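You operate a simulated robot arm through the tools that you are given. There is no shell and no other tool. Be economical: measure what you need, move in short steps, check, and stop when the job is done.

The job below is to be done with a simulated robot arm. You get a single attempt, and the scene is never put back.

JOB
Line up the hung pipe end till the offset dial reads nought, then open the main.
Fine: free the orange clamp, wind the green wheel, clamp it tight again before the red lever opens.

Only the result counts: the job must be done as asked and must still hold three seconds after the hand-in. Knocking over, shifting, dropping, spilling or breaking anything else fails it.

ROBOT AND FRAMES
A 7-joint arm with a two-finger parallel gripper on a trunk, on a base that drives. Base frame: it is fixed to the floor where the robot stands at the start and does not move with it; the origin is under the middle of the robot, x ahead of it, y to its left, z up. Lengths are in mm, angles in rad, forces in N, time in s.
With the tool pointing down near the work surface it reaches from about 140 to 720 mm from the robot's upright axis, wherever it stands. Its first joint turns from -2.897 to 2.897 rad. Places, roughly: blue line lever [1100, -300, 500]; green hanger wheel [200, -400, 1000]; orange hanger clamp [300, -300, 700]; red main lever [400, -700, 700]; yellow line lever [1300, -300, 500]. Payload 1.57 kg.
The tool frame sits at the grasp point between the pads (the TCP): z along the fingers, y along the line on which they close. The tips reach 30 mm beyond it. Largest opening 110 mm; finger width 24, thickness 12; the body of the gripper, 48 by 112 mm, starts 78 mm behind the TCP.
Orientation is told as [roll, pitch, yaw] about the base's x, y, z axes, in that order, counted from this pose: with the fingers straight down and closing along the base's y, the tool's x points along the base's -x, its y along +y and its z along -z.

CONTROLS
- The arm moves only by the tool drive_tool. Its argument "motion" is text: rows parted by semicolons, each of 6 numbers parted by spaces: the shift along the tool's x, y, z in mm, then the turn, a rotation vector about the tool's x, y, z in rad. In form: dx dy dz wx wy wz; .... A call has 1 to 20 rows; each row is the pose to reach, as a shift and turn from the pose commanded when the call began, along the tool's axes at that moment. "claw" is the opening, from 0 (shut) to 1 (fully open), set as the call begins (left out, the last holds). A row lasts 0.2 s, in which the tool goes at most 50 mm and 0.15 rad; a call with a longer step from one row to the next is refused whole, and so is a gripper value outside its range. A pose out of reach is approached as far as the arm can. The call stops where the force on the tool passes 90 N (or 10 N more than at its start, if that is more) or the arm is blocked; 0.2 s more then pass. Each finger travels about 45 mm/s and halts on what it meets, pressing with about 31 N; the grip force reading is that of the motor and also rises with nothing between the fingers. The clock runs only during rows and for 0.2 s after the last one: add rows that repeat a pose to give the fingers time. The reply holds the time, the measured pose of the TCP, the force on the tool along the base axes, the opening and the grip force, in the units named above and with some noise, with the torque about the TCP (base axes, N m) and any sound that the robot's microphone picked up.
- Cameras (640 x 400 px; columns grow to the right, rows downward): "scene" is now at [-29.2, 74.1, 1521.3]; the picture's right is [-0.93, -0.37, 0.00], its down [-0.23, 0.59, -0.77] and it looks along [0.28, -0.72, -0.63] (base axes); focal length 278 px, centre (320, 200). "wrist" rides on the gripper at [70, 16, -141] in the tool frame; the picture's right is [-0.23, 0.97, 0.00], its down [-0.86, -0.20, -0.48] and it looks along [-0.47, -0.11, 0.88] (tool axes); focal length 222 px, centre (320, 200). There is no depth. A picture from a camera that has moved, and an enlarged one, comes with that camera's place and axes in the base frame and with its lens.
- snapshot(camera): a new picture of that camera. No time passes.
- move_column(by): slides the trunk up (or, below 0, down) by that many mm; the arm and the scene camera ride with it, the base frame stays. It gives what a move gives, with no picture.
- base_move(legs): drives the robot by 1 to 6 legs, each [ahead, turn to the left] in mm and rad, along the robot's own axes; the way and the turn of a leg run together, so that a leg with both is an arc; at most 1500 mm and 3.142 rad a leg. The arm and the cameras ride along, it lands a little off, and it stops where it bumps. It gives what a move gives.
- head_to(pan, tilt): turns the head with the scene camera to pan (to the left, within 2.705 rad either way) and tilt (down, from -0.506 to 1.204), counted from straight ahead of the robot. It gives what a move gives.
- zoom(camera, box): a new picture of the part [left, top, right, bottom] of that camera's present view, enlarged. No time passes.
- close_job(): hands the job in; it is judged then, once.

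Work in short steps. Places have to be worked out from the pictures, the camera data and where the tool is seen: move nearer, look again, correct. Check each grasp and each placing, and mend what went wrong. You have 120 turns and 78 pictures in all, those below and enlarged ones among them. Open the gripper and draw the arm clear of the work before you hand the job in, unless the task says otherwise; then end with one line.

The tools are called after "Emit:" as name(argument=value, ...) on one line, values as JSON. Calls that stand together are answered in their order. drive_tool: Moves the arm, as the interface text tells. Its arguments: {"type":"object","properties":{"motion":{"type":"string"},"claw":{"type":"number"}},"required":["motion"]} The other tools are called the same way: move_column (by) slides the trunk up or down; base_move (legs) drives the base; head_to (pan, tilt) turns the head that bears the scene camera; snapshot (camera) takes a picture; zoom (camera, box) takes an enlarged picture of a part of a camera's view; close_job () hands the job in.

At the start:

```text
time_s: 0.0
eef_pos: [291.9, -379.9, 1188.4]
ee_rot: [-0.002, -0.001, 0.002]
wrist_force: [0.0, -0.2, -0.2]
moment: [0.01, -0.01, 0.02]
finger_gap: 110.1
finger_force: 0.1
trunk travel left (down, up): [-450.0, 140.0]
robot x, y, heading: [-0.1, -2.5, -0.003]
head pan, tilt: [-1.194, 0.684]
```

scene: 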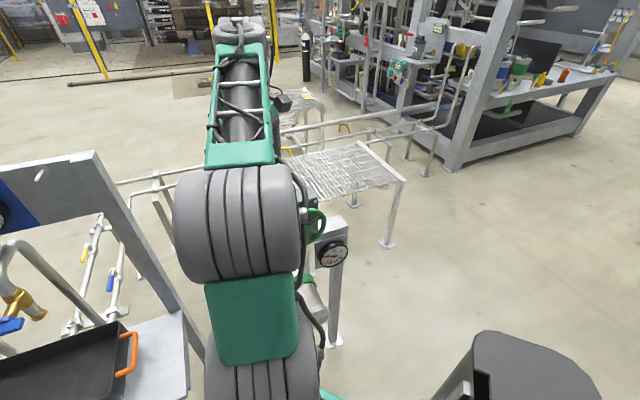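
wrist: 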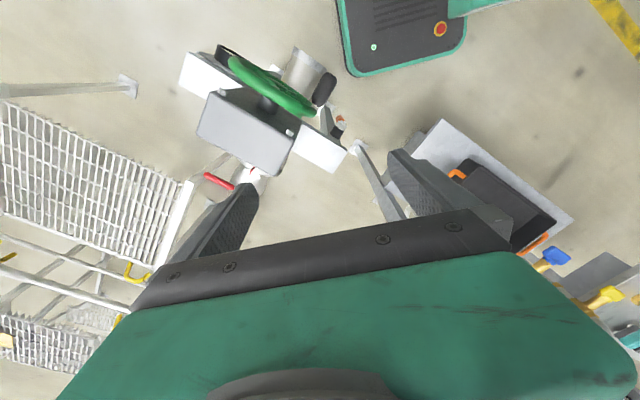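

The wheel shows edge-on in the wrist view. I'll enlarge both views around the hanger before moving anything.

Emit:
zoom(camera="wrist", box=[160, 20, 400, 220])

Emit:
zoom(camera="scene", box=[270, 170, 430, 350])

```text
2.00 times, centred on (280, 120) of wrist
camera zoom: at [223.0, -362.6, 1328.5], right [0.23, 0.97, 0.0], down [0.86, -0.2, 0.48], along [0.47, -0.11, -0.88], focal length 444 px, centre (400, 360)
```

zoom: 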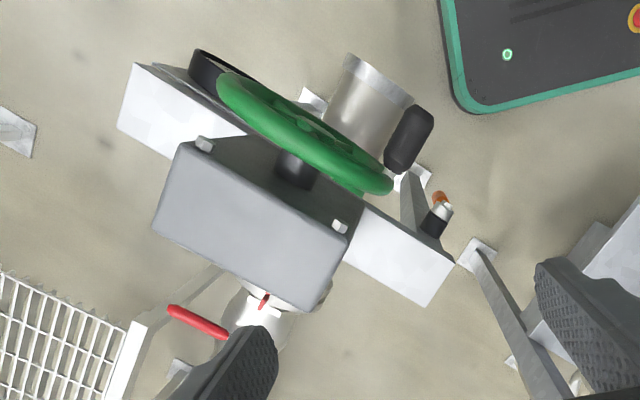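

```text
2.22 times, centred on (350, 260) of scene
camera zoom: at [-29.2, 74.1, 1521.3], right [-0.93, -0.37, 0.0], down [-0.23, 0.59, -0.77], along [0.28, -0.72, -0.63], focal length 618 px, centre (253, 67)
```

zoom: 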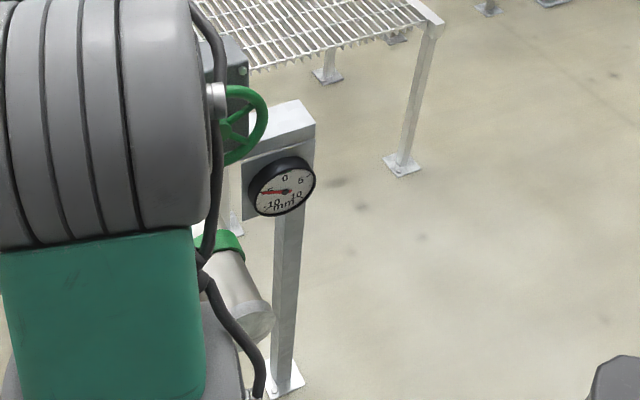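

The dial reads about -5. I'll swing the arm up and to the left, to get an open view of the hanger from the scene camera.

Emit:
drive_tool(motion="0 0 -40 0 0 0; 0 40 -60 0 0 0; 0 85 -60 0 0 0; 0 130 -60 0 0 0; 0 175 -60 0 0 0; 0 220 -60 0 0 0; 0 265 -60 0 0 0; 0 310 -60 0 0 0; 0 355 -60 0 0 0; 0 400 -60 0 0 0; 0 445 -60 0 0 0; 0 490 -60 0 0 0; 0 535 -60 0 0 0; 0 580 -60 0 0 0; 0 620 -60 0 0 0", claw=1)

Emit:
snapshot(camera="scene")

```text
time_s: 3.2
eef_pos: [291.5, 242.7, 1245.0]
ee_rot: [0.001, 0.001, 0.0]
wrist_force: [0.2, 0.1, -0.8]
moment: [0.01, 0.02, -0.03]
finger_gap: 110.2
finger_force: 0.1
trunk travel left (down, up): [-450.0, 140.0]
robot x, y, heading: [-3.6, 2.1, 0.001]
head pan, tilt: [-1.194, 0.684]
```

```text
73 pictures are left
camera scene: at [-29.1, 74.7, 1521.2], right [-0.93, -0.37, 0.0], down [-0.23, 0.59, -0.77], along [0.28, -0.72, -0.63], focal length 278 px, centre (320, 200)
```

scene: 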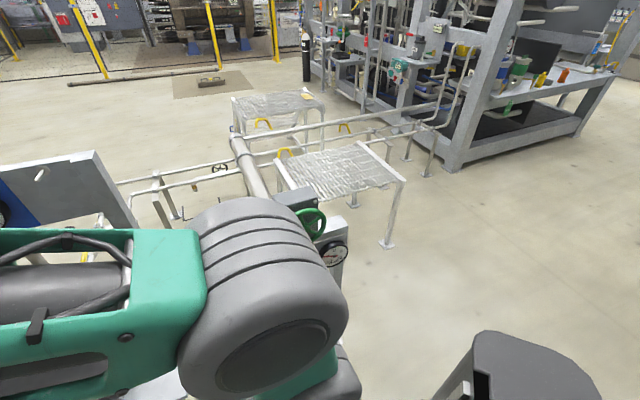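

The shoulder hides the work. I'll look around with the head to learn what is near the base before turning the robot.

Emit:
head_to(pan=-0.3, tilt=0.9)

Emit:
snapshot(camera="scene")

Emit:
snapshot(camera="wrist")

Emit:
head_to(pan=-2.0, tilt=0.9)

Emit:
snapshot(camera="scene")

```text
time_s: 4.4
eef_pos: [291.1, 240.9, 1246.2]
ee_rot: [0.001, 0.0, 0.0]
wrist_force: [0.2, -0.2, 0.4]
moment: [0.01, -0.01, -0.01]
finger_gap: 109.9
finger_force: 0.1
trunk travel left (down, up): [-450.0, 140.0]
robot x, y, heading: [-2.2, 1.3, -0.001]
head pan, tilt: [-0.3, 0.901]
```

```text
72 pictures are left
camera scene: at [11.5, 131.4, 1503.9], right [-0.3, -0.95, 0.0], down [-0.75, 0.23, -0.62], along [0.59, -0.18, -0.78], focal length 278 px, centre (320, 200)
```

scene: 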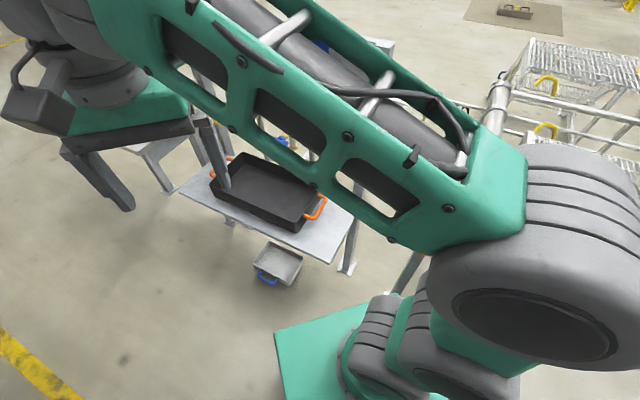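

```text
71 pictures are left
camera wrist: at [222.7, 258.0, 1386.8], right [0.23, 0.97, 0.0], down [0.86, -0.2, 0.48], along [0.47, -0.11, -0.88], focal length 222 px, centre (320, 200)
```

wrist: 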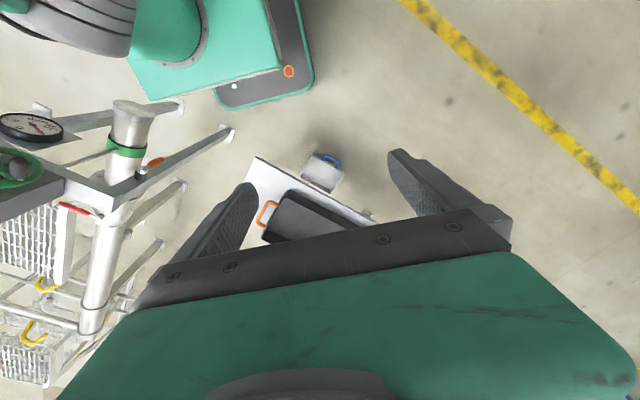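

```text
time_s: 6.1
eef_pos: [291.1, 240.0, 1246.6]
ee_rot: [0.0, 0.001, 0.0]
wrist_force: [0.1, -0.2, 0.3]
moment: [0.02, 0.02, -0.02]
finger_gap: 109.8
finger_force: 0.1
trunk travel left (down, up): [-450.0, 140.0]
robot x, y, heading: [1.6, -1.7, -0.001]
head pan, tilt: [-2.0, 0.901]
```

```text
70 pictures are left
camera scene: at [-92.0, 85.1, 1503.8], right [-0.91, 0.42, 0.0], down [0.33, 0.71, -0.62], along [-0.26, -0.56, -0.78], focal length 278 px, centre (320, 200)
```

scene: 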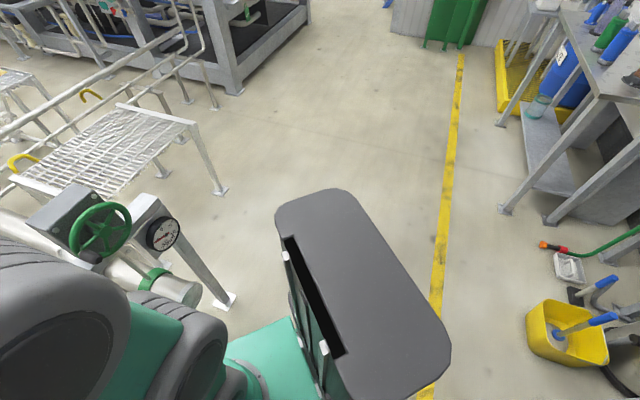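

The floor around the base is clear, with the hanger's feet about 500 mm off. I'll turn in place to face the wheel squarely, then look.

Emit:
base_move(legs=[[0, -0.75]])

Emit:
head_to(pan=-0.3, tilt=0.8)

Emit:
snapshot(camera="scene")

Emit:
snapshot(camera="wrist")

```text
time_s: 8.5
eef_pos: [378.1, -21.9, 1245.2]
ee_rot: [0.001, 0.0, -0.75]
wrist_force: [-0.6, 0.2, 0.3]
moment: [-0.01, -0.01, -0.02]
finger_gap: 109.7
finger_force: 0.1
trunk travel left (down, up): [-450.0, 140.0]
robot x, y, heading: [-1.3, -0.5, -0.745]
head pan, tilt: [-2.0, 0.901]
```

```text
time_s: 10.2
eef_pos: [377.2, -21.0, 1246.5]
ee_rot: [0.0, 0.001, -0.751]
wrist_force: [0.0, -0.1, -0.3]
moment: [-0.02, 0.03, 0.0]
finger_gap: 109.9
finger_force: 0.1
trunk travel left (down, up): [-450.0, 140.0]
robot x, y, heading: [-0.8, -2.1, -0.746]
head pan, tilt: [-0.3, 0.799]
```

```text
69 pictures are left
camera scene: at [100.9, 83.3, 1511.7], right [-0.87, -0.5, 0.0], down [-0.36, 0.62, -0.7], along [0.35, -0.6, -0.72], focal length 278 px, centre (320, 200)
```

scene: 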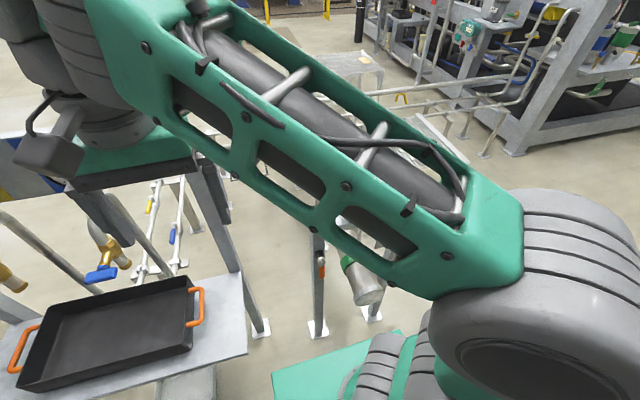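

```text
68 pictures are left
camera wrist: at [338.6, 38.7, 1386.8], right [0.83, 0.56, 0.0], down [0.49, -0.73, 0.48], along [0.27, -0.4, -0.88], focal length 222 px, centre (320, 200)
```

wrist: 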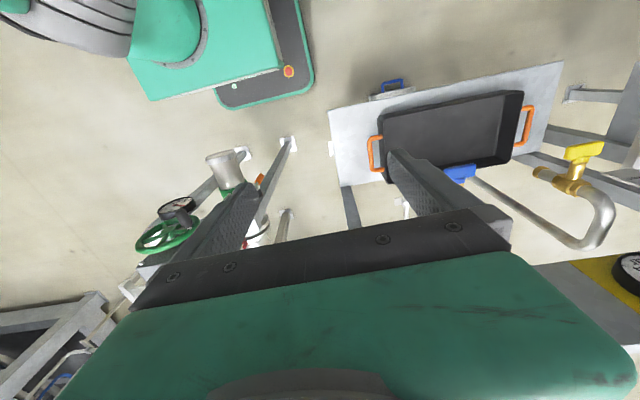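

The shoulder still blocks the head camera, so the wrist camera will be my eye. I'll back up 150 mm for room, bring the tool over to the right and tip it to point level at the wheel.

Emit:
base_move(legs=[[-150, 0]])

Emit:
drive_tool(motion="0 -45 0 0 0 0; 0 -90 0 0 0 0; 0 -135 0 0 0 0; 0 -180 0 0 0 0; 0 -225 0 0 0 0; 0 -270 0 0 0 0; 0 -315 0 0 0 0; 0 -360 0 0 0 0; 0 -400 0 0 0 0")

Emit:
drive_tool(motion="-10 0 20 0 -0.143 0; -20 0 40 0 -0.286 0; -30 0 60 0 -0.429 0; -40 0 80 0 -0.572 0; -50 0 100 0 -0.715 0; -60 0 120 0 -0.858 0; -70 0 140 0 -1.0 0; -80 0 160 0 -1.143 0; -90 0 180 0 -1.286 0; -100 0 200 0 -1.43 0; -100 0 210 0 -1.571 0")

Emit:
snapshot(camera="wrist")

```text
time_s: 11.6
eef_pos: [267.8, 79.8, 1245.7]
ee_rot: [0.0, 0.0, -0.749]
wrist_force: [-0.3, -0.3, -0.3]
moment: [-0.01, 0.01, -0.02]
finger_gap: 110.3
finger_force: 0.0
trunk travel left (down, up): [-450.0, 140.0]
robot x, y, heading: [-110.3, 100.0, -0.752]
head pan, tilt: [-0.3, 0.799]
```

```text
time_s: 13.6
eef_pos: [-4.1, -214.6, 1246.8]
ee_rot: [0.0, 0.002, -0.747]
wrist_force: [1.1, -0.8, -0.2]
moment: [-0.03, 0.02, 0.03]
finger_gap: 109.9
finger_force: 0.0
trunk travel left (down, up): [-450.0, 140.0]
robot x, y, heading: [-110.9, 98.6, -0.753]
head pan, tilt: [-0.3, 0.799]
```

```text
time_s: 14.6
eef_pos: [44.5, -249.1, 1171.5]
ee_rot: [0.033, -0.444, -0.706]
wrist_force: [-1.0, 0.6, 0.5]
moment: [-0.07, -0.01, -0.03]
finger_gap: 109.8
finger_force: 0.1
out of reach, approached as far as the arm can: row 4
trunk travel left (down, up): [-450.0, 140.0]
robot x, y, heading: [-105.7, 104.8, -0.749]
head pan, tilt: [-0.3, 0.799]
stopped in row 4: the arm was blocked; the commanded pose is now the measured one
```

```text
67 pictures are left
camera wrist: at [-41.0, -158.6, 1270.3], right [0.78, 0.62, 0.13], down [0.29, -0.53, 0.79], along [0.56, -0.58, -0.6], focal length 222 px, centre (320, 200)
```

wrist: 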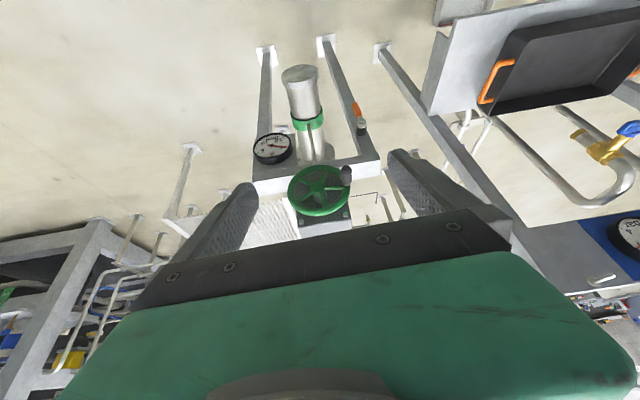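

Pitching up ran into a wrist limit because the shoulder stands too high. I'll lower the trunk 150 mm, then pitch further while raising the TCP.

Emit:
move_column(by=-150)

Emit:
drive_tool(motion="15 0 -35 0 0 0; 30 0 -70 0 0 0; 45 0 -105 0 0 0; 45 0 -105 0 -0.14 0; 45 0 -105 0 -0.28 0; 45 0 -105 0 -0.42 0; 45 0 -105 0 -0.56 0; 45 0 -105 0 -0.7 0; 45 0 -105 0 -0.84 0; 45 0 -105 0 -0.98 0; 45 0 -105 0 -1.12 0")

```text
time_s: 16.3
eef_pos: [58.6, -265.6, 990.9]
ee_rot: [0.089, -0.322, -0.719]
wrist_force: [-0.4, 0.8, 0.3]
moment: [0.01, 0.0, 0.03]
finger_gap: 109.8
finger_force: 0.1
trunk travel left (down, up): [-300.0, 290.0]
robot x, y, heading: [-110.5, 106.8, -0.747]
head pan, tilt: [-0.3, 0.799]
```

```text
time_s: 16.7
eef_pos: [44.5, -259.0, 992.8]
ee_rot: [0.122, -0.283, -0.716]
wrist_force: [-0.8, 0.5, 0.3]
moment: [0.0, 0.06, -0.01]
finger_gap: 110.1
finger_force: 0.0
trunk travel left (down, up): [-300.0, 290.0]
robot x, y, heading: [-111.2, 102.8, -0.748]
head pan, tilt: [-0.3, 0.799]
stopped in row 2: the arm was blocked; the commanded pose is now the measured one
```

The arm is caught on some joint limit. Before going on I'll look at its shape with the head camera.

Emit:
snapshot(camera="scene")

Emit:
snapshot(camera="wrist")

```text
66 pictures are left
camera scene: at [-3.8, 178.3, 1358.3], right [-0.87, -0.5, 0.0], down [-0.36, 0.62, -0.69], along [0.35, -0.6, -0.72], focal length 278 px, centre (320, 200)
```

scene: 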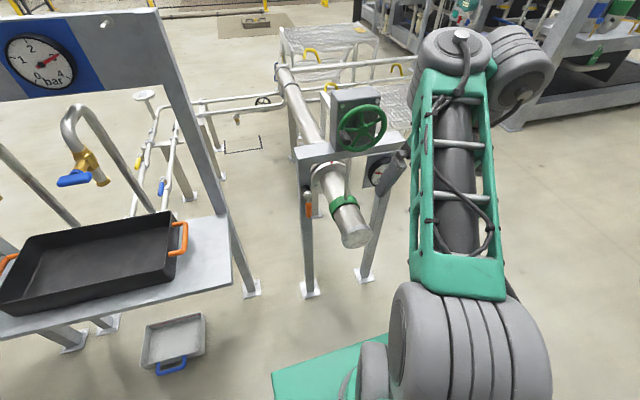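

```text
65 pictures are left
camera wrist: at [-35.9, -188.7, 1109.6], right [0.77, 0.61, 0.18], down [0.36, -0.65, 0.67], along [0.52, -0.46, -0.72], focal length 222 px, centre (320, 200)
```

wrist: 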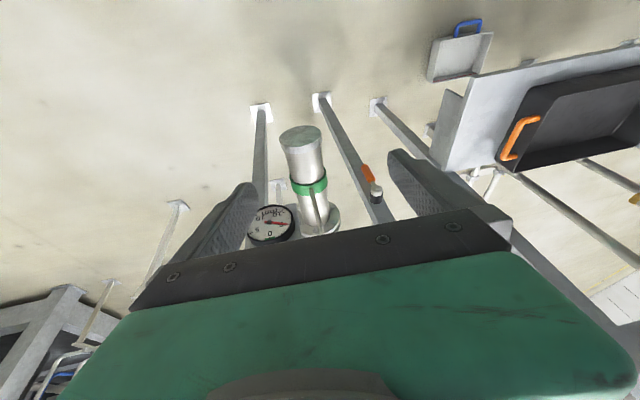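

With the trunk lower, the head camera sees the work well. I'll enlarge the hanger, wheel and clamp.

Emit:
zoom(camera="scene", box=[260, 70, 420, 170])

Emit:
zoom(camera="scene", box=[270, 150, 400, 250])

```text
4.00 times, centred on (340, 120) of scene
camera zoom: at [-3.8, 178.3, 1358.3], right [-0.87, -0.5, 0.0], down [-0.36, 0.62, -0.69], along [0.35, -0.6, -0.72], focal length 1112 px, centre (240, 520)
```

zoom: 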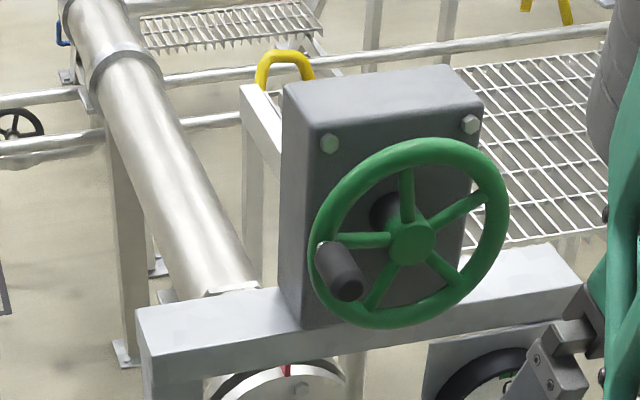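

```text
4.00 times, centred on (335, 200) of scene
camera zoom: at [-3.8, 178.3, 1358.3], right [-0.87, -0.5, 0.0], down [-0.36, 0.62, -0.69], along [0.35, -0.6, -0.72], focal length 1112 px, centre (260, 200)
```

zoom: 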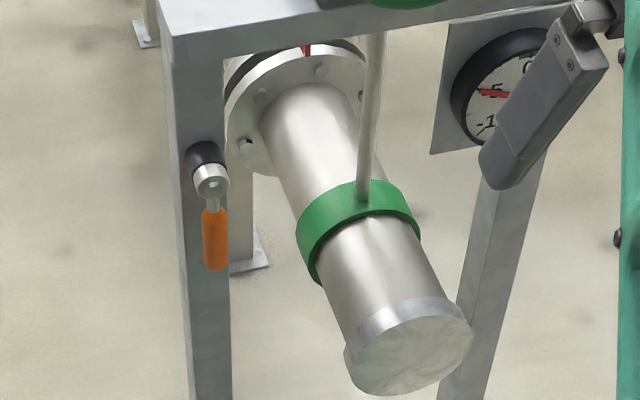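

The clamp is an orange lever hanging from a boss on the left post, at about (343, -339, 736) for the boss. The wheel centre is near (216, -419, 965), and the frame faces yaw -0.85. I'll first restore a clean tool pose, leaning slightly.

Emit:
drive_tool(motion="0 0 0 0.06 0.04 0.067; 0 0 0 0.122 0.083 0.134; 0 0 0 0.122 0.083 0.134", claw=0)

```text
time_s: 17.5
eef_pos: [44.8, -255.2, 1000.5]
ee_rot: [0.026, -0.199, -0.847]
wrist_force: [-0.2, 0.0, 0.4]
moment: [0.01, -0.01, -0.05]
finger_gap: 39.9
finger_force: 0.1
trunk travel left (down, up): [-300.0, 290.0]
robot x, y, heading: [-108.6, 99.7, -0.749]
head pan, tilt: [-0.3, 0.799]
```

Now I'll move left at this height, then down in front of and outside the clamp lever with the fingers shut, and look with both cameras.

Emit:
drive_tool(motion="-16 37 3 0 0 0; -33 75 7 0 0 0; -49 112 10 0 0 0; -65 149 13 0 0 0; -82 187 17 0 0 0; -98 224 20 0 0 0; -89 224 62 0 0 0; -81 224 104 0 0 0; -72 224 146 0 0 0; -64 224 188 0 0 0; -55 224 230 0 0 0; -47 224 272 0 0 0; -38 224 314 0 0 0; -38 224 314 0 0 0", claw=0)

Emit:
snapshot(camera="scene")

Emit:
snapshot(camera="wrist")

```text
time_s: 20.5
eef_pos: [279.1, -174.7, 706.3]
ee_rot: [0.029, -0.204, -0.847]
wrist_force: [-0.2, 0.1, -0.2]
moment: [0.02, -0.01, 0.01]
finger_gap: 0.0
finger_force: 21.2
trunk travel left (down, up): [-300.0, 290.0]
robot x, y, heading: [-110.3, 103.3, -0.751]
head pan, tilt: [-0.3, 0.799]
```

```text
62 pictures are left
camera scene: at [-8.1, 184.5, 1361.7], right [-0.87, -0.5, 0.0], down [-0.36, 0.62, -0.7], along [0.35, -0.6, -0.72], focal length 278 px, centre (320, 200)
```

scene: 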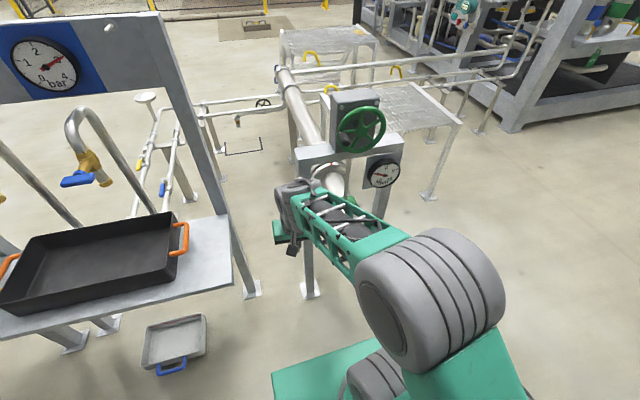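

```text
61 pictures are left
camera wrist: at [226.3, -93.5, 830.9], right [0.87, 0.48, 0.07], down [0.33, -0.7, 0.64], along [0.36, -0.53, -0.77], focal length 222 px, centre (320, 200)
```

wrist: 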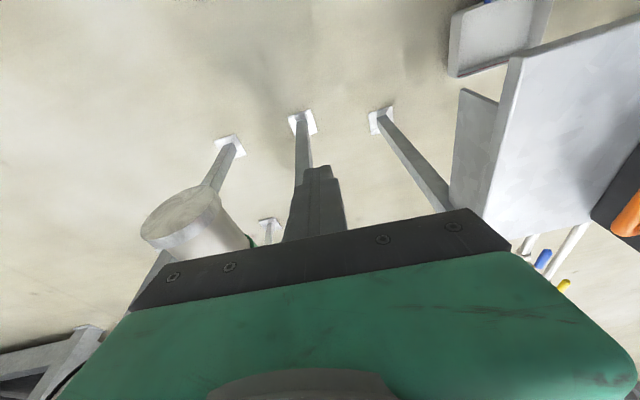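

The lever should be about 165 mm ahead and 60 mm to the right of the fingers. I'll advance 100 mm and check in the wrist view.

Emit:
drive_tool(motion="-49 0 10 0 0 0; -98 0 20 0 0 0; -98 0 20 0 0 0")

Emit:
snapshot(camera="wrist")

```text
time_s: 21.3
eef_pos: [348.5, -249.2, 707.6]
ee_rot: [0.027, -0.201, -0.846]
wrist_force: [-0.4, -0.8, -0.4]
moment: [-0.03, 0.0, 0.01]
finger_gap: 0.0
finger_force: 21.3
trunk travel left (down, up): [-300.0, 290.0]
robot x, y, heading: [-107.3, 99.8, -0.751]
head pan, tilt: [-0.3, 0.799]
```

```text
60 pictures are left
camera wrist: at [294.2, -167.8, 831.7], right [0.87, 0.48, 0.07], down [0.33, -0.7, 0.63], along [0.36, -0.53, -0.77], focal length 222 px, centre (320, 200)
```

wrist: 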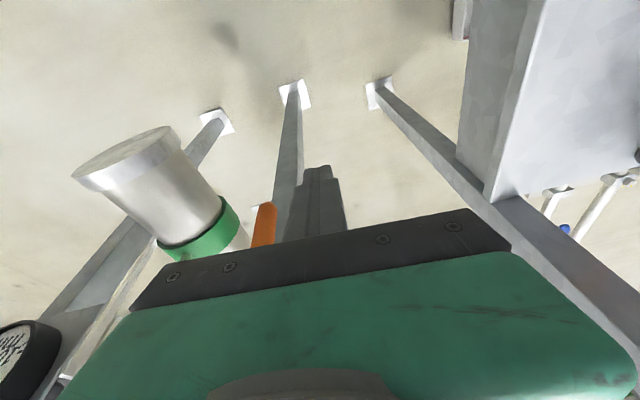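

The orange handle shows clearly; its tip is near (336, -339, 632). I'll bring the shut fingers to its left, level with it.

Emit:
drive_tool(motion="-16 -3 14 0 0 0; -32 -7 29 0 0 0; -48 -10 43 0 0 0; -48 -20 43 0 0 0; -48 -20 43 0 0 0")

Emit:
snapshot(camera="wrist")

```text
time_s: 22.5
eef_pos: [371.8, -303.4, 677.6]
ee_rot: [0.029, -0.209, -0.844]
wrist_force: [6.2, 6.7, 17.9]
moment: [-1.04, 1.17, -0.14]
finger_gap: 0.0
finger_force: 21.4
trunk travel left (down, up): [-300.0, 290.0]
robot x, y, heading: [-109.5, 101.9, -0.746]
head pan, tilt: [-0.3, 0.799]
```

```text
59 pictures are left
camera wrist: at [317.5, -221.0, 800.2], right [0.87, 0.48, 0.07], down [0.33, -0.69, 0.64], along [0.36, -0.53, -0.77], focal length 222 px, centre (320, 200)
```

wrist: 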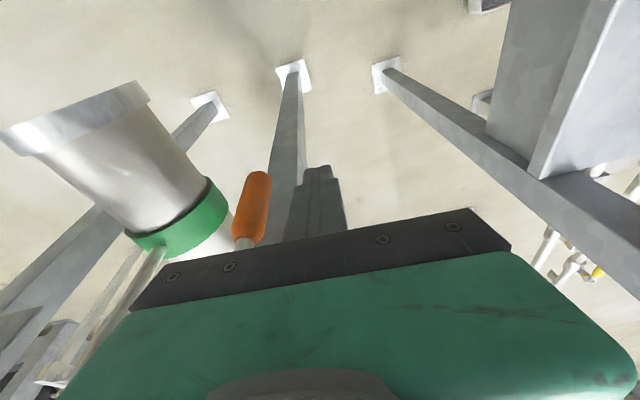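

I felt a light upward touch: the gripper body is resting on the clamp boss. Fingers pointing down can't swing the lever far anyway, so I'll back off and test how far the tool can pitch towards level here.

Emit:
drive_tool(motion="-4 5 -20 0 0 0; 45 5 -30 0 0 0; 94 5 -40 0 0 0; 94 5 -40 0 -0.14 0; 94 5 -40 0 -0.28 0; 94 5 -40 0 -0.42 0; 94 5 -40 0 -0.56 0; 94 5 -40 0 -0.7 0; 94 5 -40 0 -0.84 0; 94 5 -40 0 -0.98 0; 94 5 -40 0 -1.12 0; 94 5 -40 0 -1.26 0; 94 5 -40 0 -1.36 0")

Emit:
snapshot(camera="scene")

```text
time_s: 25.3
eef_pos: [307.7, -224.2, 695.1]
ee_rot: [1.303, -1.541, -2.138]
wrist_force: [-0.3, -0.2, 0.9]
moment: [0.02, 0.0, 0.06]
finger_gap: 0.0
finger_force: 21.4
trunk travel left (down, up): [-300.0, 290.0]
robot x, y, heading: [-104.8, 103.2, -0.754]
head pan, tilt: [-0.3, 0.799]
```

```text
58 pictures are left
camera scene: at [-8.6, 184.7, 1361.8], right [-0.87, -0.5, 0.0], down [-0.36, 0.62, -0.7], along [0.35, -0.6, -0.72], focal length 278 px, centre (320, 200)
```

scene: 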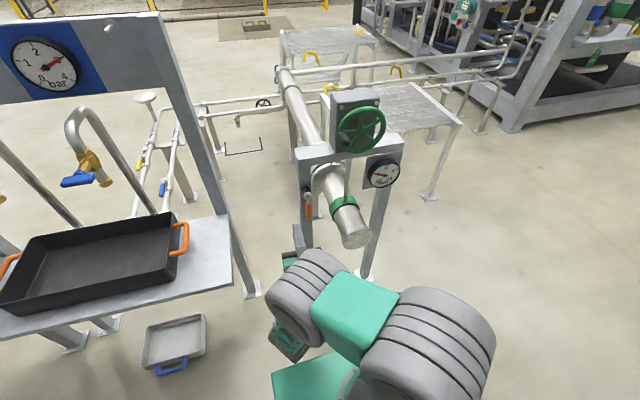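

The tool now points level and the clamp is in full view. I'll check the wrist view.

Emit:
snapshot(camera="wrist")

Emit:
zoom(camera="scene", box=[270, 130, 430, 260])

```text
57 pictures are left
camera wrist: at [227.0, -106.0, 625.6], right [0.72, 0.64, 0.25], down [-0.48, 0.2, 0.85], along [0.5, -0.74, 0.46], focal length 222 px, centre (320, 200)
```

wrist: 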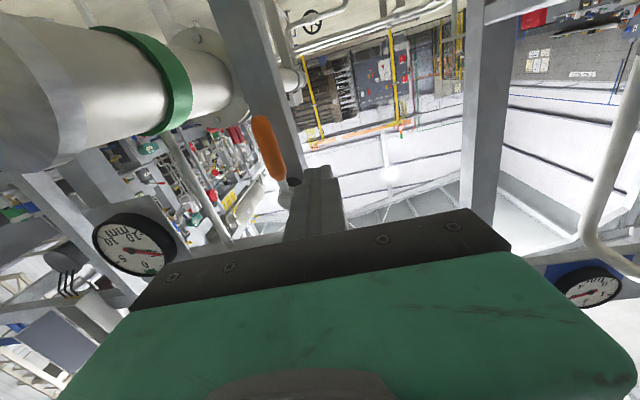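

```text
3.08 times, centred on (350, 195) of scene
camera zoom: at [-8.6, 184.7, 1361.8], right [-0.87, -0.5, 0.0], down [-0.36, 0.62, -0.7], along [0.35, -0.6, -0.72], focal length 855 px, centre (228, 215)
```

zoom: 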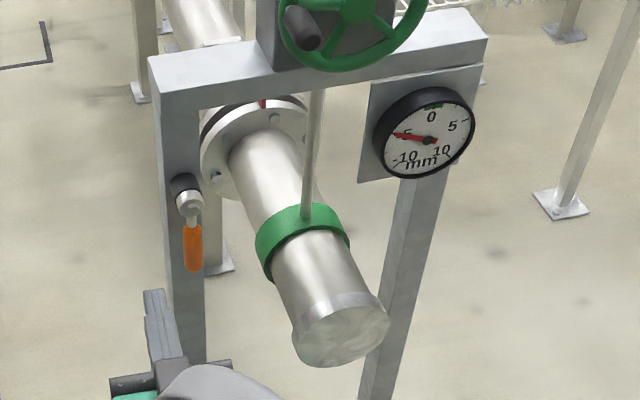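

Everything is well in view. The handle runs from z 646 to 720 at (338, -339), so I'll bring the shut fingers up on the left of it, level, without touching the post.

Emit:
drive_tool(motion="5 0 30 0 0 0; 10 0 60 0 0 0; 10 0 90 0 0 0; 10 -14 90 0 0 0; 10 -14 90 0 0 0", claw=0)

Emit:
snapshot(camera="wrist")

Emit:
zoom(camera="scene", box=[270, 150, 400, 260])

```text
time_s: 26.5
eef_pos: [355.9, -301.7, 683.5]
ee_rot: [1.263, -1.542, -2.105]
wrist_force: [-0.4, 0.1, 0.3]
moment: [-0.01, 0.01, -0.02]
finger_gap: 0.0
finger_force: 21.0
trunk travel left (down, up): [-300.0, 290.0]
robot x, y, heading: [-110.6, 104.5, -0.748]
head pan, tilt: [-0.3, 0.799]
```

```text
55 pictures are left
camera wrist: at [276.4, -183.2, 614.6], right [0.72, 0.64, 0.25], down [-0.48, 0.2, 0.85], along [0.5, -0.74, 0.45], focal length 222 px, centre (320, 200)
```

wrist: 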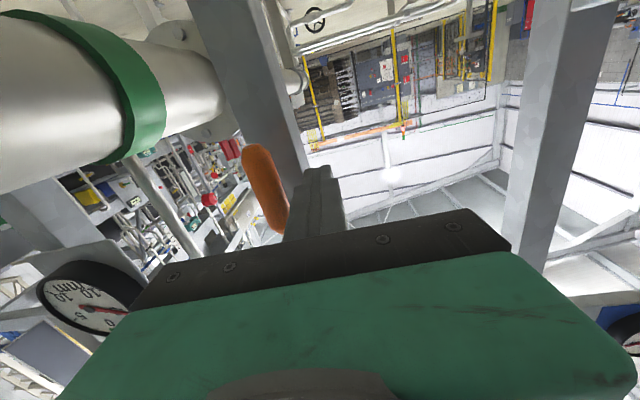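

```text
3.64 times, centred on (335, 205) of scene
camera zoom: at [-8.2, 184.6, 1361.8], right [-0.87, -0.5, 0.0], down [-0.36, 0.62, -0.7], along [0.35, -0.6, -0.72], focal length 1011 px, centre (266, 182)
```

zoom: 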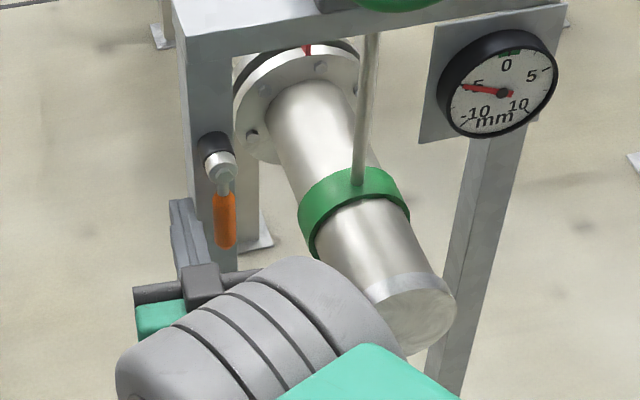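

The shut fingers sit just left of the handle. I'll push it gently to the right, which would be loosening for an ordinary thread, and watch the force.

Emit:
drive_tool(motion="0 -8 0 0 0 0; 0 -15 0 0 0 0; 2 -20 0 0 0 0; 3 -25 0 0 0 0; 4 -29 0 0 0 0; 4 -29 0 0 0 0")

Emit:
zoom(camera="scene", box=[270, 150, 400, 260])

```text
time_s: 27.9
eef_pos: [334.5, -321.2, 678.5]
ee_rot: [1.268, -1.54, -2.109]
wrist_force: [4.0, 1.3, 2.3]
moment: [-0.03, 0.02, 0.08]
finger_gap: 0.0
finger_force: 21.1
trunk travel left (down, up): [-300.0, 290.0]
robot x, y, heading: [-111.3, 103.0, -0.749]
head pan, tilt: [-0.3, 0.799]
```

```text
3.64 times, centred on (335, 205) of scene
camera zoom: at [-8.0, 184.9, 1361.7], right [-0.87, -0.5, 0.0], down [-0.36, 0.62, -0.7], along [0.35, -0.6, -0.72], focal length 1011 px, centre (266, 182)
```

zoom: 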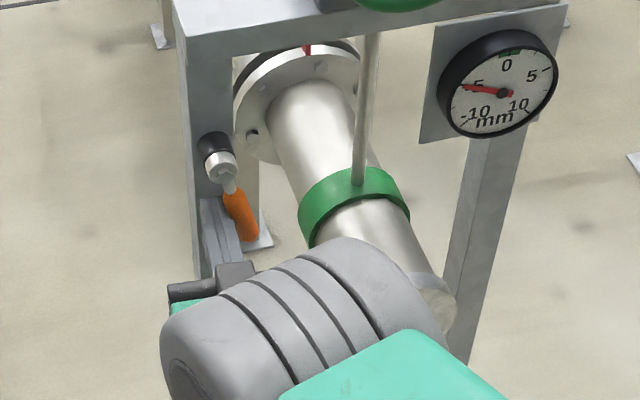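

The lever turns easily, at about 4 N. I'll carry on round the arc and watch the force and the pipe clearance.

Emit:
drive_tool(motion="0 -7 0 0 0 0; 0 -14 0 0 0 0; -2 -22 0 0 0 0; -4 -30 0 0 0 0; -8 -37 0 0 0 0; -13 -45 0 0 0 0; -13 -45 0 0 0 0")

Emit:
zoom(camera="scene", box=[270, 150, 430, 280])

```text
time_s: 29.5
eef_pos: [300.4, -351.0, 690.2]
ee_rot: [1.236, -1.54, -2.078]
wrist_force: [1.8, -0.1, -1.8]
moment: [0.04, -0.02, 0.03]
finger_gap: 0.1
finger_force: 21.2
trunk travel left (down, up): [-300.0, 290.0]
robot x, y, heading: [-110.0, 99.9, -0.754]
head pan, tilt: [-0.3, 0.799]
```

```text
3.08 times, centred on (350, 215) of scene
camera zoom: at [-7.8, 184.5, 1361.7], right [-0.87, -0.5, 0.0], down [-0.36, 0.62, -0.7], along [0.35, -0.6, -0.72], focal length 855 px, centre (228, 154)
```

zoom: 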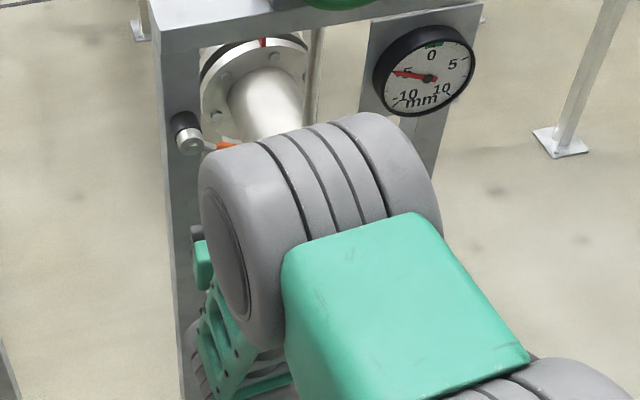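

The lever is nearly level. I'll give a last push to about 90° and feel for a stop.

Emit:
drive_tool(motion="-6 -6 0 0 0 0; -12 -11 0 0 0 0; -18 -14 0 0 0 0; -23 -16 0 0 0 0; -23 -16 0 0 0 0")

Emit:
snapshot(camera="wrist")

Emit:
zoom(camera="scene", box=[270, 130, 430, 260])

```text
time_s: 30.7
eef_pos: [289.6, -361.8, 712.5]
ee_rot: [1.235, -1.54, -2.076]
wrist_force: [-1.0, 0.5, -4.1]
moment: [0.01, 0.01, 0.07]
finger_gap: 0.0
finger_force: 21.6
trunk travel left (down, up): [-300.0, 290.0]
robot x, y, heading: [-109.7, 103.7, -0.747]
head pan, tilt: [-0.3, 0.799]
```

```text
51 pictures are left
camera wrist: at [208.9, -243.2, 643.6], right [0.72, 0.64, 0.25], down [-0.48, 0.2, 0.85], along [0.5, -0.74, 0.45], focal length 222 px, centre (320, 200)
```

wrist: 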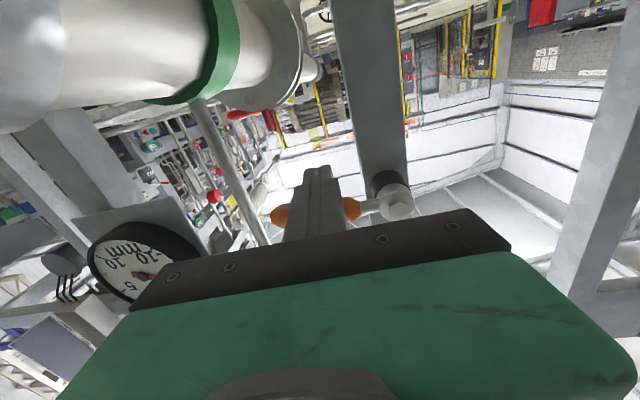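

```text
3.08 times, centred on (350, 195) of scene
camera zoom: at [-7.9, 184.5, 1361.7], right [-0.87, -0.5, 0.0], down [-0.36, 0.62, -0.7], along [0.35, -0.6, -0.72], focal length 855 px, centre (228, 215)
```

zoom: 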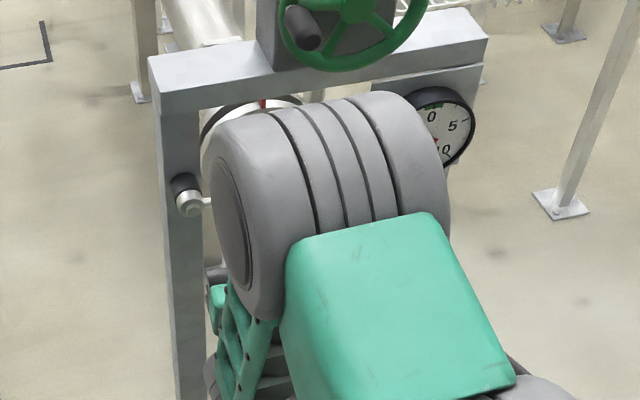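

The lever stands level at about 90°, with no firm stop felt yet. I'll nudge it a bit further to see whether it ends here.

Emit:
drive_tool(motion="-5 -1 0 0 0 0; -10 -2 0 0 0 0; -15 -3 0 0 0 0; -15 -3 0 0 0 0")

Emit:
snapshot(camera="wrist")

```text
time_s: 31.7
eef_pos: [286.8, -363.7, 717.1]
ee_rot: [0.759, -1.531, -1.602]
wrist_force: [15.9, 8.8, -57.9]
moment: [0.38, 0.63, 0.48]
finger_gap: 0.0
finger_force: 21.4
trunk travel left (down, up): [-300.0, 290.0]
robot x, y, heading: [-105.4, 99.2, -0.75]
head pan, tilt: [-0.3, 0.799]
```

```text
49 pictures are left
camera wrist: at [206.3, -242.9, 652.2], right [0.73, 0.64, 0.25], down [-0.47, 0.19, 0.86], along [0.5, -0.75, 0.44], focal length 222 px, centre (320, 200)
```

wrist: 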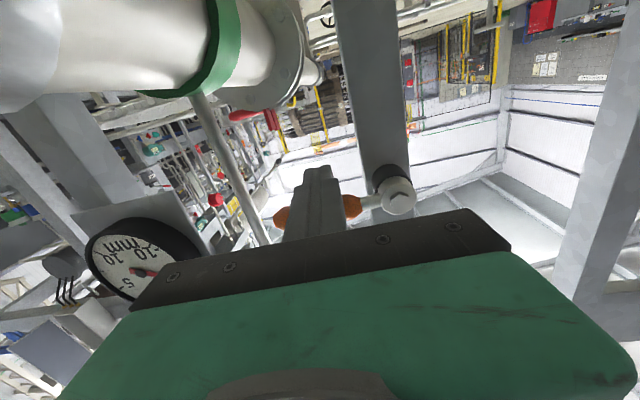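

There's a firm stop at 90°, so the clamp is free. I'll ease off, back away, and raise the trunk so the level tool comes up to wheel height.

Emit:
drive_tool(motion="15 3 0 0 0 0; 20 3 0 0 0 0; 20 3 -35 0 0 0; 20 3 -70 0 0 0; 20 3 -105 0 0 0; 20 3 -130 0 0 0; 20 3 -130 0 0 0")

Emit:
move_column(by=265)

Emit:
snapshot(camera="wrist")

Emit:
snapshot(camera="scene")

```text
time_s: 33.3
eef_pos: [201.1, -264.7, 709.7]
ee_rot: [1.279, -1.542, -2.118]
wrist_force: [-0.8, -0.2, 0.2]
moment: [-0.02, 0.0, 0.0]
finger_gap: 0.0
finger_force: 21.5
trunk travel left (down, up): [-300.0, 290.0]
robot x, y, heading: [-106.2, 100.5, -0.747]
head pan, tilt: [-0.3, 0.799]
```

```text
time_s: 36.0
eef_pos: [201.9, -265.9, 974.1]
ee_rot: [1.262, -1.542, -2.102]
wrist_force: [-0.1, 0.4, 0.0]
moment: [0.0, 0.03, 0.0]
finger_gap: 0.2
finger_force: 20.9
trunk travel left (down, up): [-565.0, 25.0]
robot x, y, heading: [-108.3, 102.0, -0.748]
head pan, tilt: [-0.3, 0.799]
```

```text
48 pictures are left
camera wrist: at [122.4, -146.7, 905.6], right [0.72, 0.64, 0.25], down [-0.48, 0.2, 0.85], along [0.5, -0.74, 0.46], focal length 222 px, centre (320, 200)
```

wrist: 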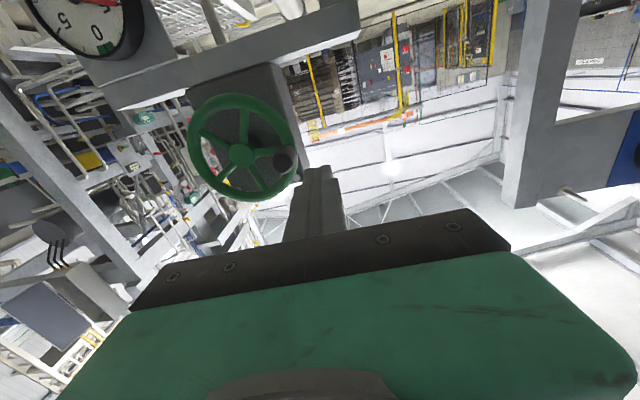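

```text
47 pictures are left
camera scene: at [-8.1, 184.7, 1626.7], right [-0.87, -0.5, 0.0], down [-0.36, 0.62, -0.7], along [0.35, -0.6, -0.72], focal length 278 px, centre (320, 200)
```

scene: 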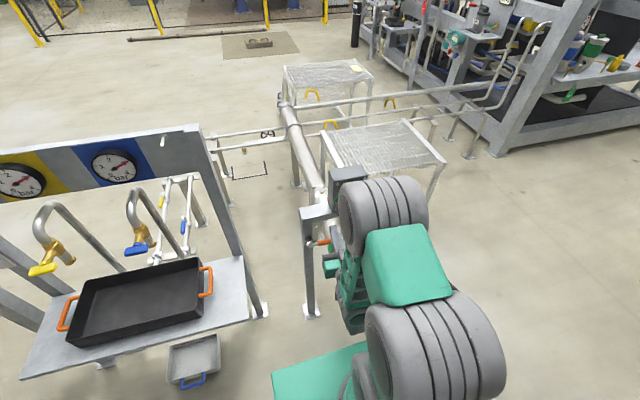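

The wrist view puts the wheel hub at l -114, z 960, with the crank handle at its 9 o'clock, about 55 mm out. I'll open to 45 mm, line up with the handle and go part way in.

Emit:
drive_tool(motion="3 -16 0 0 0 0; 6 -33 0 0 0 0; 6 -33 20 0 0 0; 6 -33 40 0 0 0; 6 -33 40 0 0 0", claw=0.45)

Emit:
zoom(camera="wrist", box=[180, 60, 440, 230])

```text
time_s: 37.2
eef_pos: [205.4, -316.1, 966.2]
ee_rot: [1.254, -1.542, -2.096]
wrist_force: [0.8, 0.3, -0.6]
moment: [-0.01, -0.02, 0.01]
finger_gap: 49.5
finger_force: 0.0
trunk travel left (down, up): [-565.0, 25.0]
robot x, y, heading: [-112.1, 104.3, -0.754]
head pan, tilt: [-0.3, 0.799]
```

```text
2.35 times, centred on (310, 145) of wrist
camera zoom: at [125.1, -198.5, 898.2], right [0.72, 0.64, 0.25], down [-0.48, 0.2, 0.85], along [0.5, -0.74, 0.45], focal length 523 px, centre (344, 329)
```

zoom: 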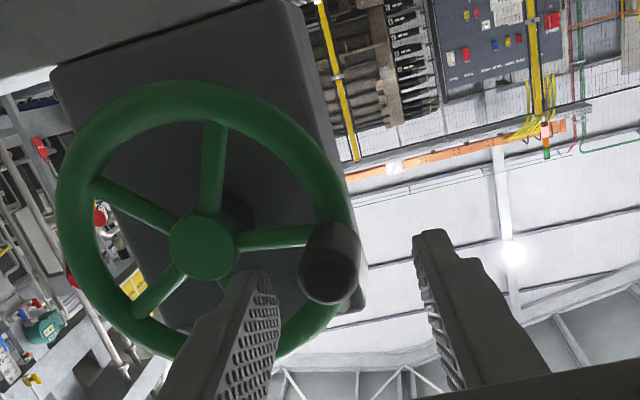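

The handle sits between the finger tips, about 3 mm right and 5 mm low of the tool axis. I'll correct that, advance 37 mm and close on it.

Emit:
drive_tool(motion="3 -2 15 0 0 0; 5 -3 37 0 0 0; 5 -3 37 0 0 0", claw=0.45)

Emit:
drive_tool(motion="0 0 0 0 0 0; 0 0 0 0 0 0; 0 0 0 0 0 0", claw=0)

Emit:
zoom(camera="wrist", box=[180, 40, 440, 230])

```text
time_s: 38.0
eef_pos: [227.4, -347.7, 962.0]
ee_rot: [1.265, -1.541, -2.106]
wrist_force: [-0.3, 0.3, 0.4]
moment: [-0.04, 0.03, 0.01]
finger_gap: 49.4
finger_force: 0.1
trunk travel left (down, up): [-565.0, 25.0]
robot x, y, heading: [-107.4, 100.4, -0.75]
head pan, tilt: [-0.3, 0.799]
```

```text
time_s: 38.8
eef_pos: [225.1, -348.8, 961.4]
ee_rot: [1.248, -1.538, -2.093]
wrist_force: [-13.9, -13.1, -0.3]
moment: [-0.13, -0.33, 0.45]
finger_gap: 24.9
finger_force: 26.3
trunk travel left (down, up): [-565.0, 25.0]
robot x, y, heading: [-109.7, 99.0, -0.753]
head pan, tilt: [-0.3, 0.799]
```

```text
2.11 times, centred on (310, 135) of wrist
camera zoom: at [145.8, -229.3, 892.7], right [0.72, 0.64, 0.26], down [-0.48, 0.2, 0.85], along [0.5, -0.74, 0.45], focal length 468 px, centre (341, 337)
```

zoom: 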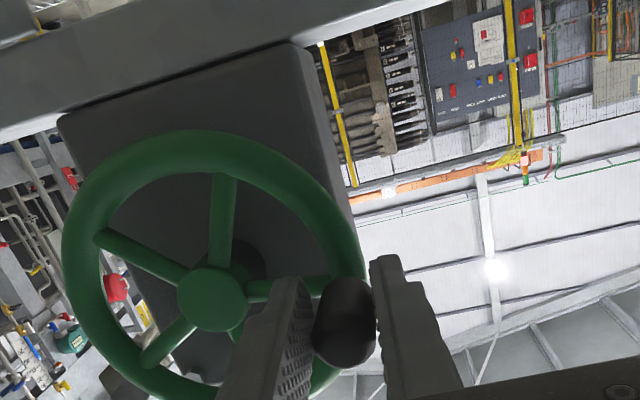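

The handle is gripped (24.9 mm). I'll wind clockwise a little under a quarter turn about (l -113, z 952) at radius 52, then read the dial.

Emit:
drive_tool(motion="0.2 -4.3 0 0 0 0; -7.3 -6.3 0 0 0 0; -14.5 -9.4 0 0 0 0; -21.1 -13.5 0 0 0 0; -27.1 -18.5 0 0 0 0; -32.2 -24.4 0 0 0 0; -36.4 -31 0 0 0 0; -39.5 -38.1 0 0 0 0; -41.6 -45.7 0 0 0 0; -42.5 -55.5 0 0 0 0; -42.5 -55.5 0 0 0 0", claw=0)

Emit:
snapshot(camera="wrist")

```text
time_s: 41.2
eef_pos: [185.5, -386.3, 1007.1]
ee_rot: [1.597, -1.545, -2.438]
wrist_force: [11.2, -9.0, 43.6]
moment: [-0.36, -0.25, 1.18]
finger_gap: 23.6
finger_force: 36.3
trunk travel left (down, up): [-565.0, 25.0]
robot x, y, heading: [-112.2, 97.9, -0.751]
head pan, tilt: [-0.3, 0.799]
```

```text
44 pictures are left
camera wrist: at [106.2, -267.4, 936.8], right [0.72, 0.65, 0.25], down [-0.48, 0.21, 0.85], along [0.5, -0.73, 0.46], focal length 222 px, centre (320, 200)
```

wrist: 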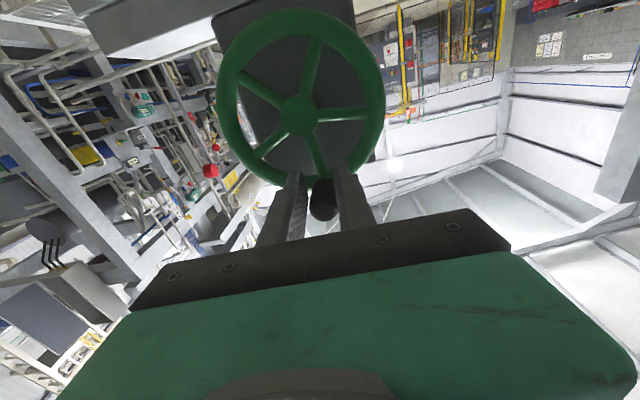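

The wheel followed. The upward pull of 44 N suggests the true centre is some 8 mm higher, so I'll correct for that. First I'll check whether the head camera can see the dial.

Emit:
zoom(camera="scene", box=[290, 130, 450, 250])

```text
3.33 times, centred on (370, 190) of scene
camera zoom: at [-8.3, 186.5, 1626.8], right [-0.87, -0.5, 0.0], down [-0.36, 0.62, -0.7], along [0.35, -0.61, -0.72], focal length 927 px, centre (153, 233)
```

zoom: 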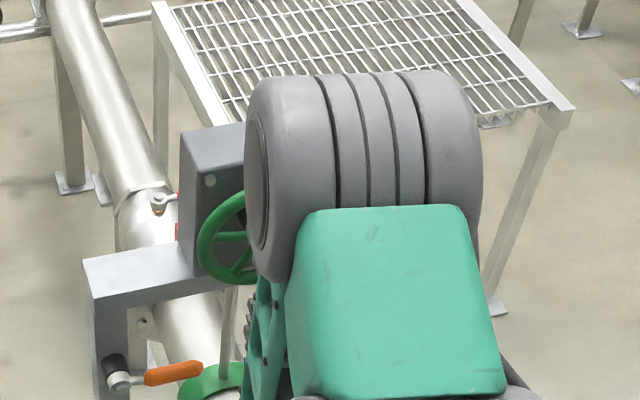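

The arm hides the dial, but the wrist camera should see it once the handle is at the bottom. I'll go on clockwise half a turn with the corrected centre.

Emit:
drive_tool(motion="-9 -1 0 0 0 0; -8.2 -10.2 0 0 0 0; -4 -23.4 0 0 0 0; 3.4 -35.1 0 0 0 0; 13.6 -44.4 0 0 0 0; 25.9 -50.8 0 0 0 0; 39.4 -53.8 0 0 0 0; 53.2 -53.2 0 0 0 0; 66.4 -49 0 0 0 0; 78.1 -41.6 0 0 0 0; 87.4 -31.4 0 0 0 0; 93.8 -19.1 0 0 0 0; 96.8 -5.6 0 0 0 0; 97 -1 0 0 0 0; 97 -1 0 0 0 0")

Emit:
snapshot(camera="wrist")

```text
time_s: 44.4
eef_pos: [185.4, -383.4, 905.3]
ee_rot: [1.27, -1.54, -2.11]
wrist_force: [-0.2, -0.3, -0.8]
moment: [-0.03, -0.02, 0.0]
finger_gap: 0.0
finger_force: 21.3
trunk travel left (down, up): [-565.0, 25.0]
robot x, y, heading: [-107.2, 98.4, -0.75]
head pan, tilt: [-0.3, 0.799]
```

```text
42 pictures are left
camera wrist: at [106.1, -264.4, 836.8], right [0.72, 0.64, 0.25], down [-0.48, 0.2, 0.85], along [0.5, -0.74, 0.46], focal length 222 px, centre (320, 200)
```

wrist: 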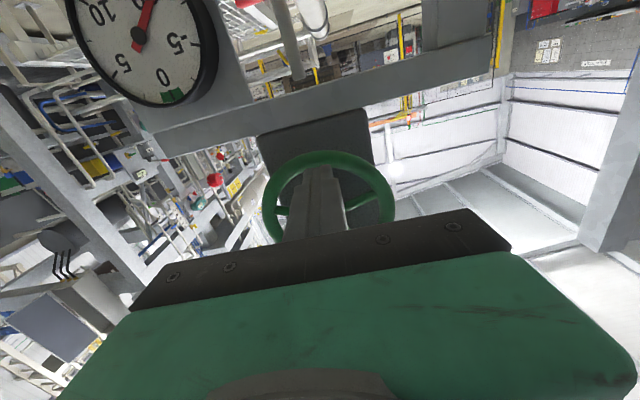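

The fingers lost the handle on the way, and the dial needle has moved towards -10, so clockwise is the wrong way. I'll look closely at the dial and find the handle.

Emit:
zoom(camera="wrist", box=[40, 0, 240, 120])

Emit:
drive_tool(motion="0 0 -40 0 0 0; -15 25 -75 0 0 0; -40 50 -75 0 0 0; -55 75 -75 0 0 0; -55 75 -75 0 0 0", claw=0.45)

Emit:
snapshot(camera="wrist")

```text
3.20 times, centred on (140, 60) of wrist
camera zoom: at [106.1, -264.4, 836.8], right [0.72, 0.64, 0.25], down [-0.48, 0.2, 0.85], along [0.5, -0.74, 0.46], focal length 711 px, centre (896, 648)
```

zoom: 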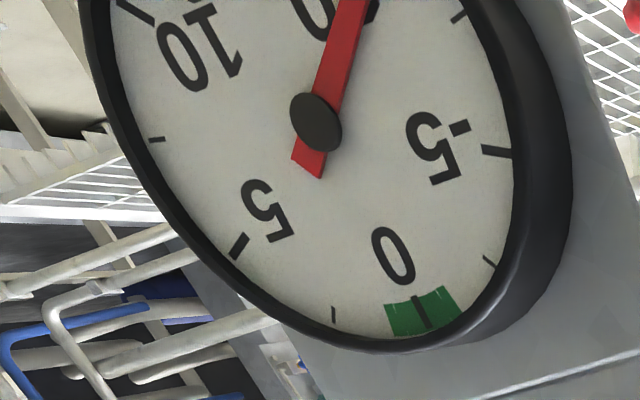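

```text
time_s: 45.6
eef_pos: [190.9, -279.5, 963.5]
ee_rot: [1.247, -1.542, -2.089]
wrist_force: [0.3, -0.2, -0.1]
moment: [0.02, -0.01, -0.02]
finger_gap: 49.7
finger_force: 0.0
trunk travel left (down, up): [-565.0, 25.0]
robot x, y, heading: [-111.4, 102.9, -0.751]
head pan, tilt: [-0.3, 0.799]
```

```text
40 pictures are left
camera wrist: at [110.8, -159.8, 894.5], right [0.72, 0.64, 0.25], down [-0.48, 0.2, 0.85], along [0.5, -0.74, 0.45], focal length 222 px, centre (320, 200)
```

wrist: 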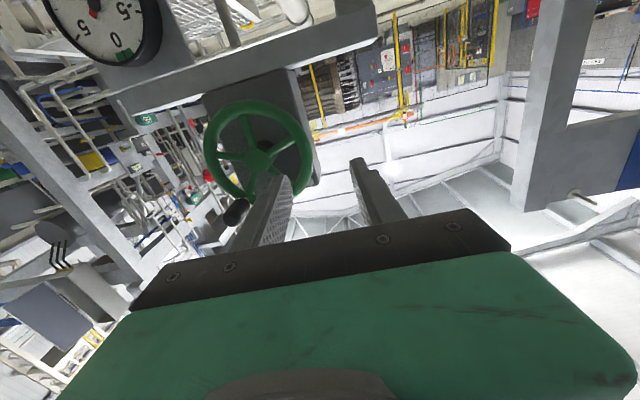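

Clockwise lowers the reading: about 115° of turn took it from -5 to -10, so I need roughly 255° anticlockwise. The handle now stands at upper right. I'll enlarge to locate the hub and handle accurately.

Emit:
zoom(camera="wrist", box=[180, 80, 340, 240])

```text
2.50 times, centred on (260, 160) of wrist
camera zoom: at [110.8, -159.8, 894.5], right [0.72, 0.64, 0.25], down [-0.48, 0.2, 0.85], along [0.5, -0.74, 0.45], focal length 555 px, centre (470, 300)
```

zoom: 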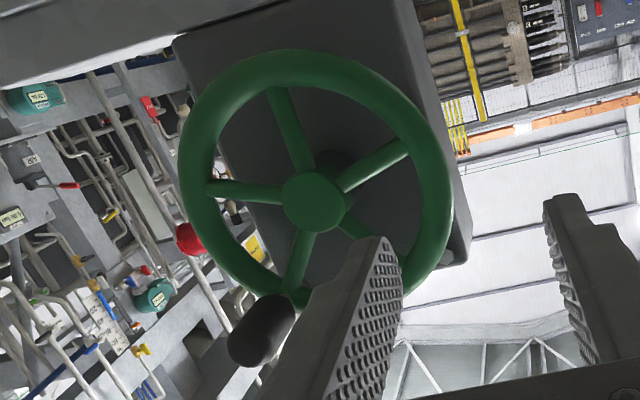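

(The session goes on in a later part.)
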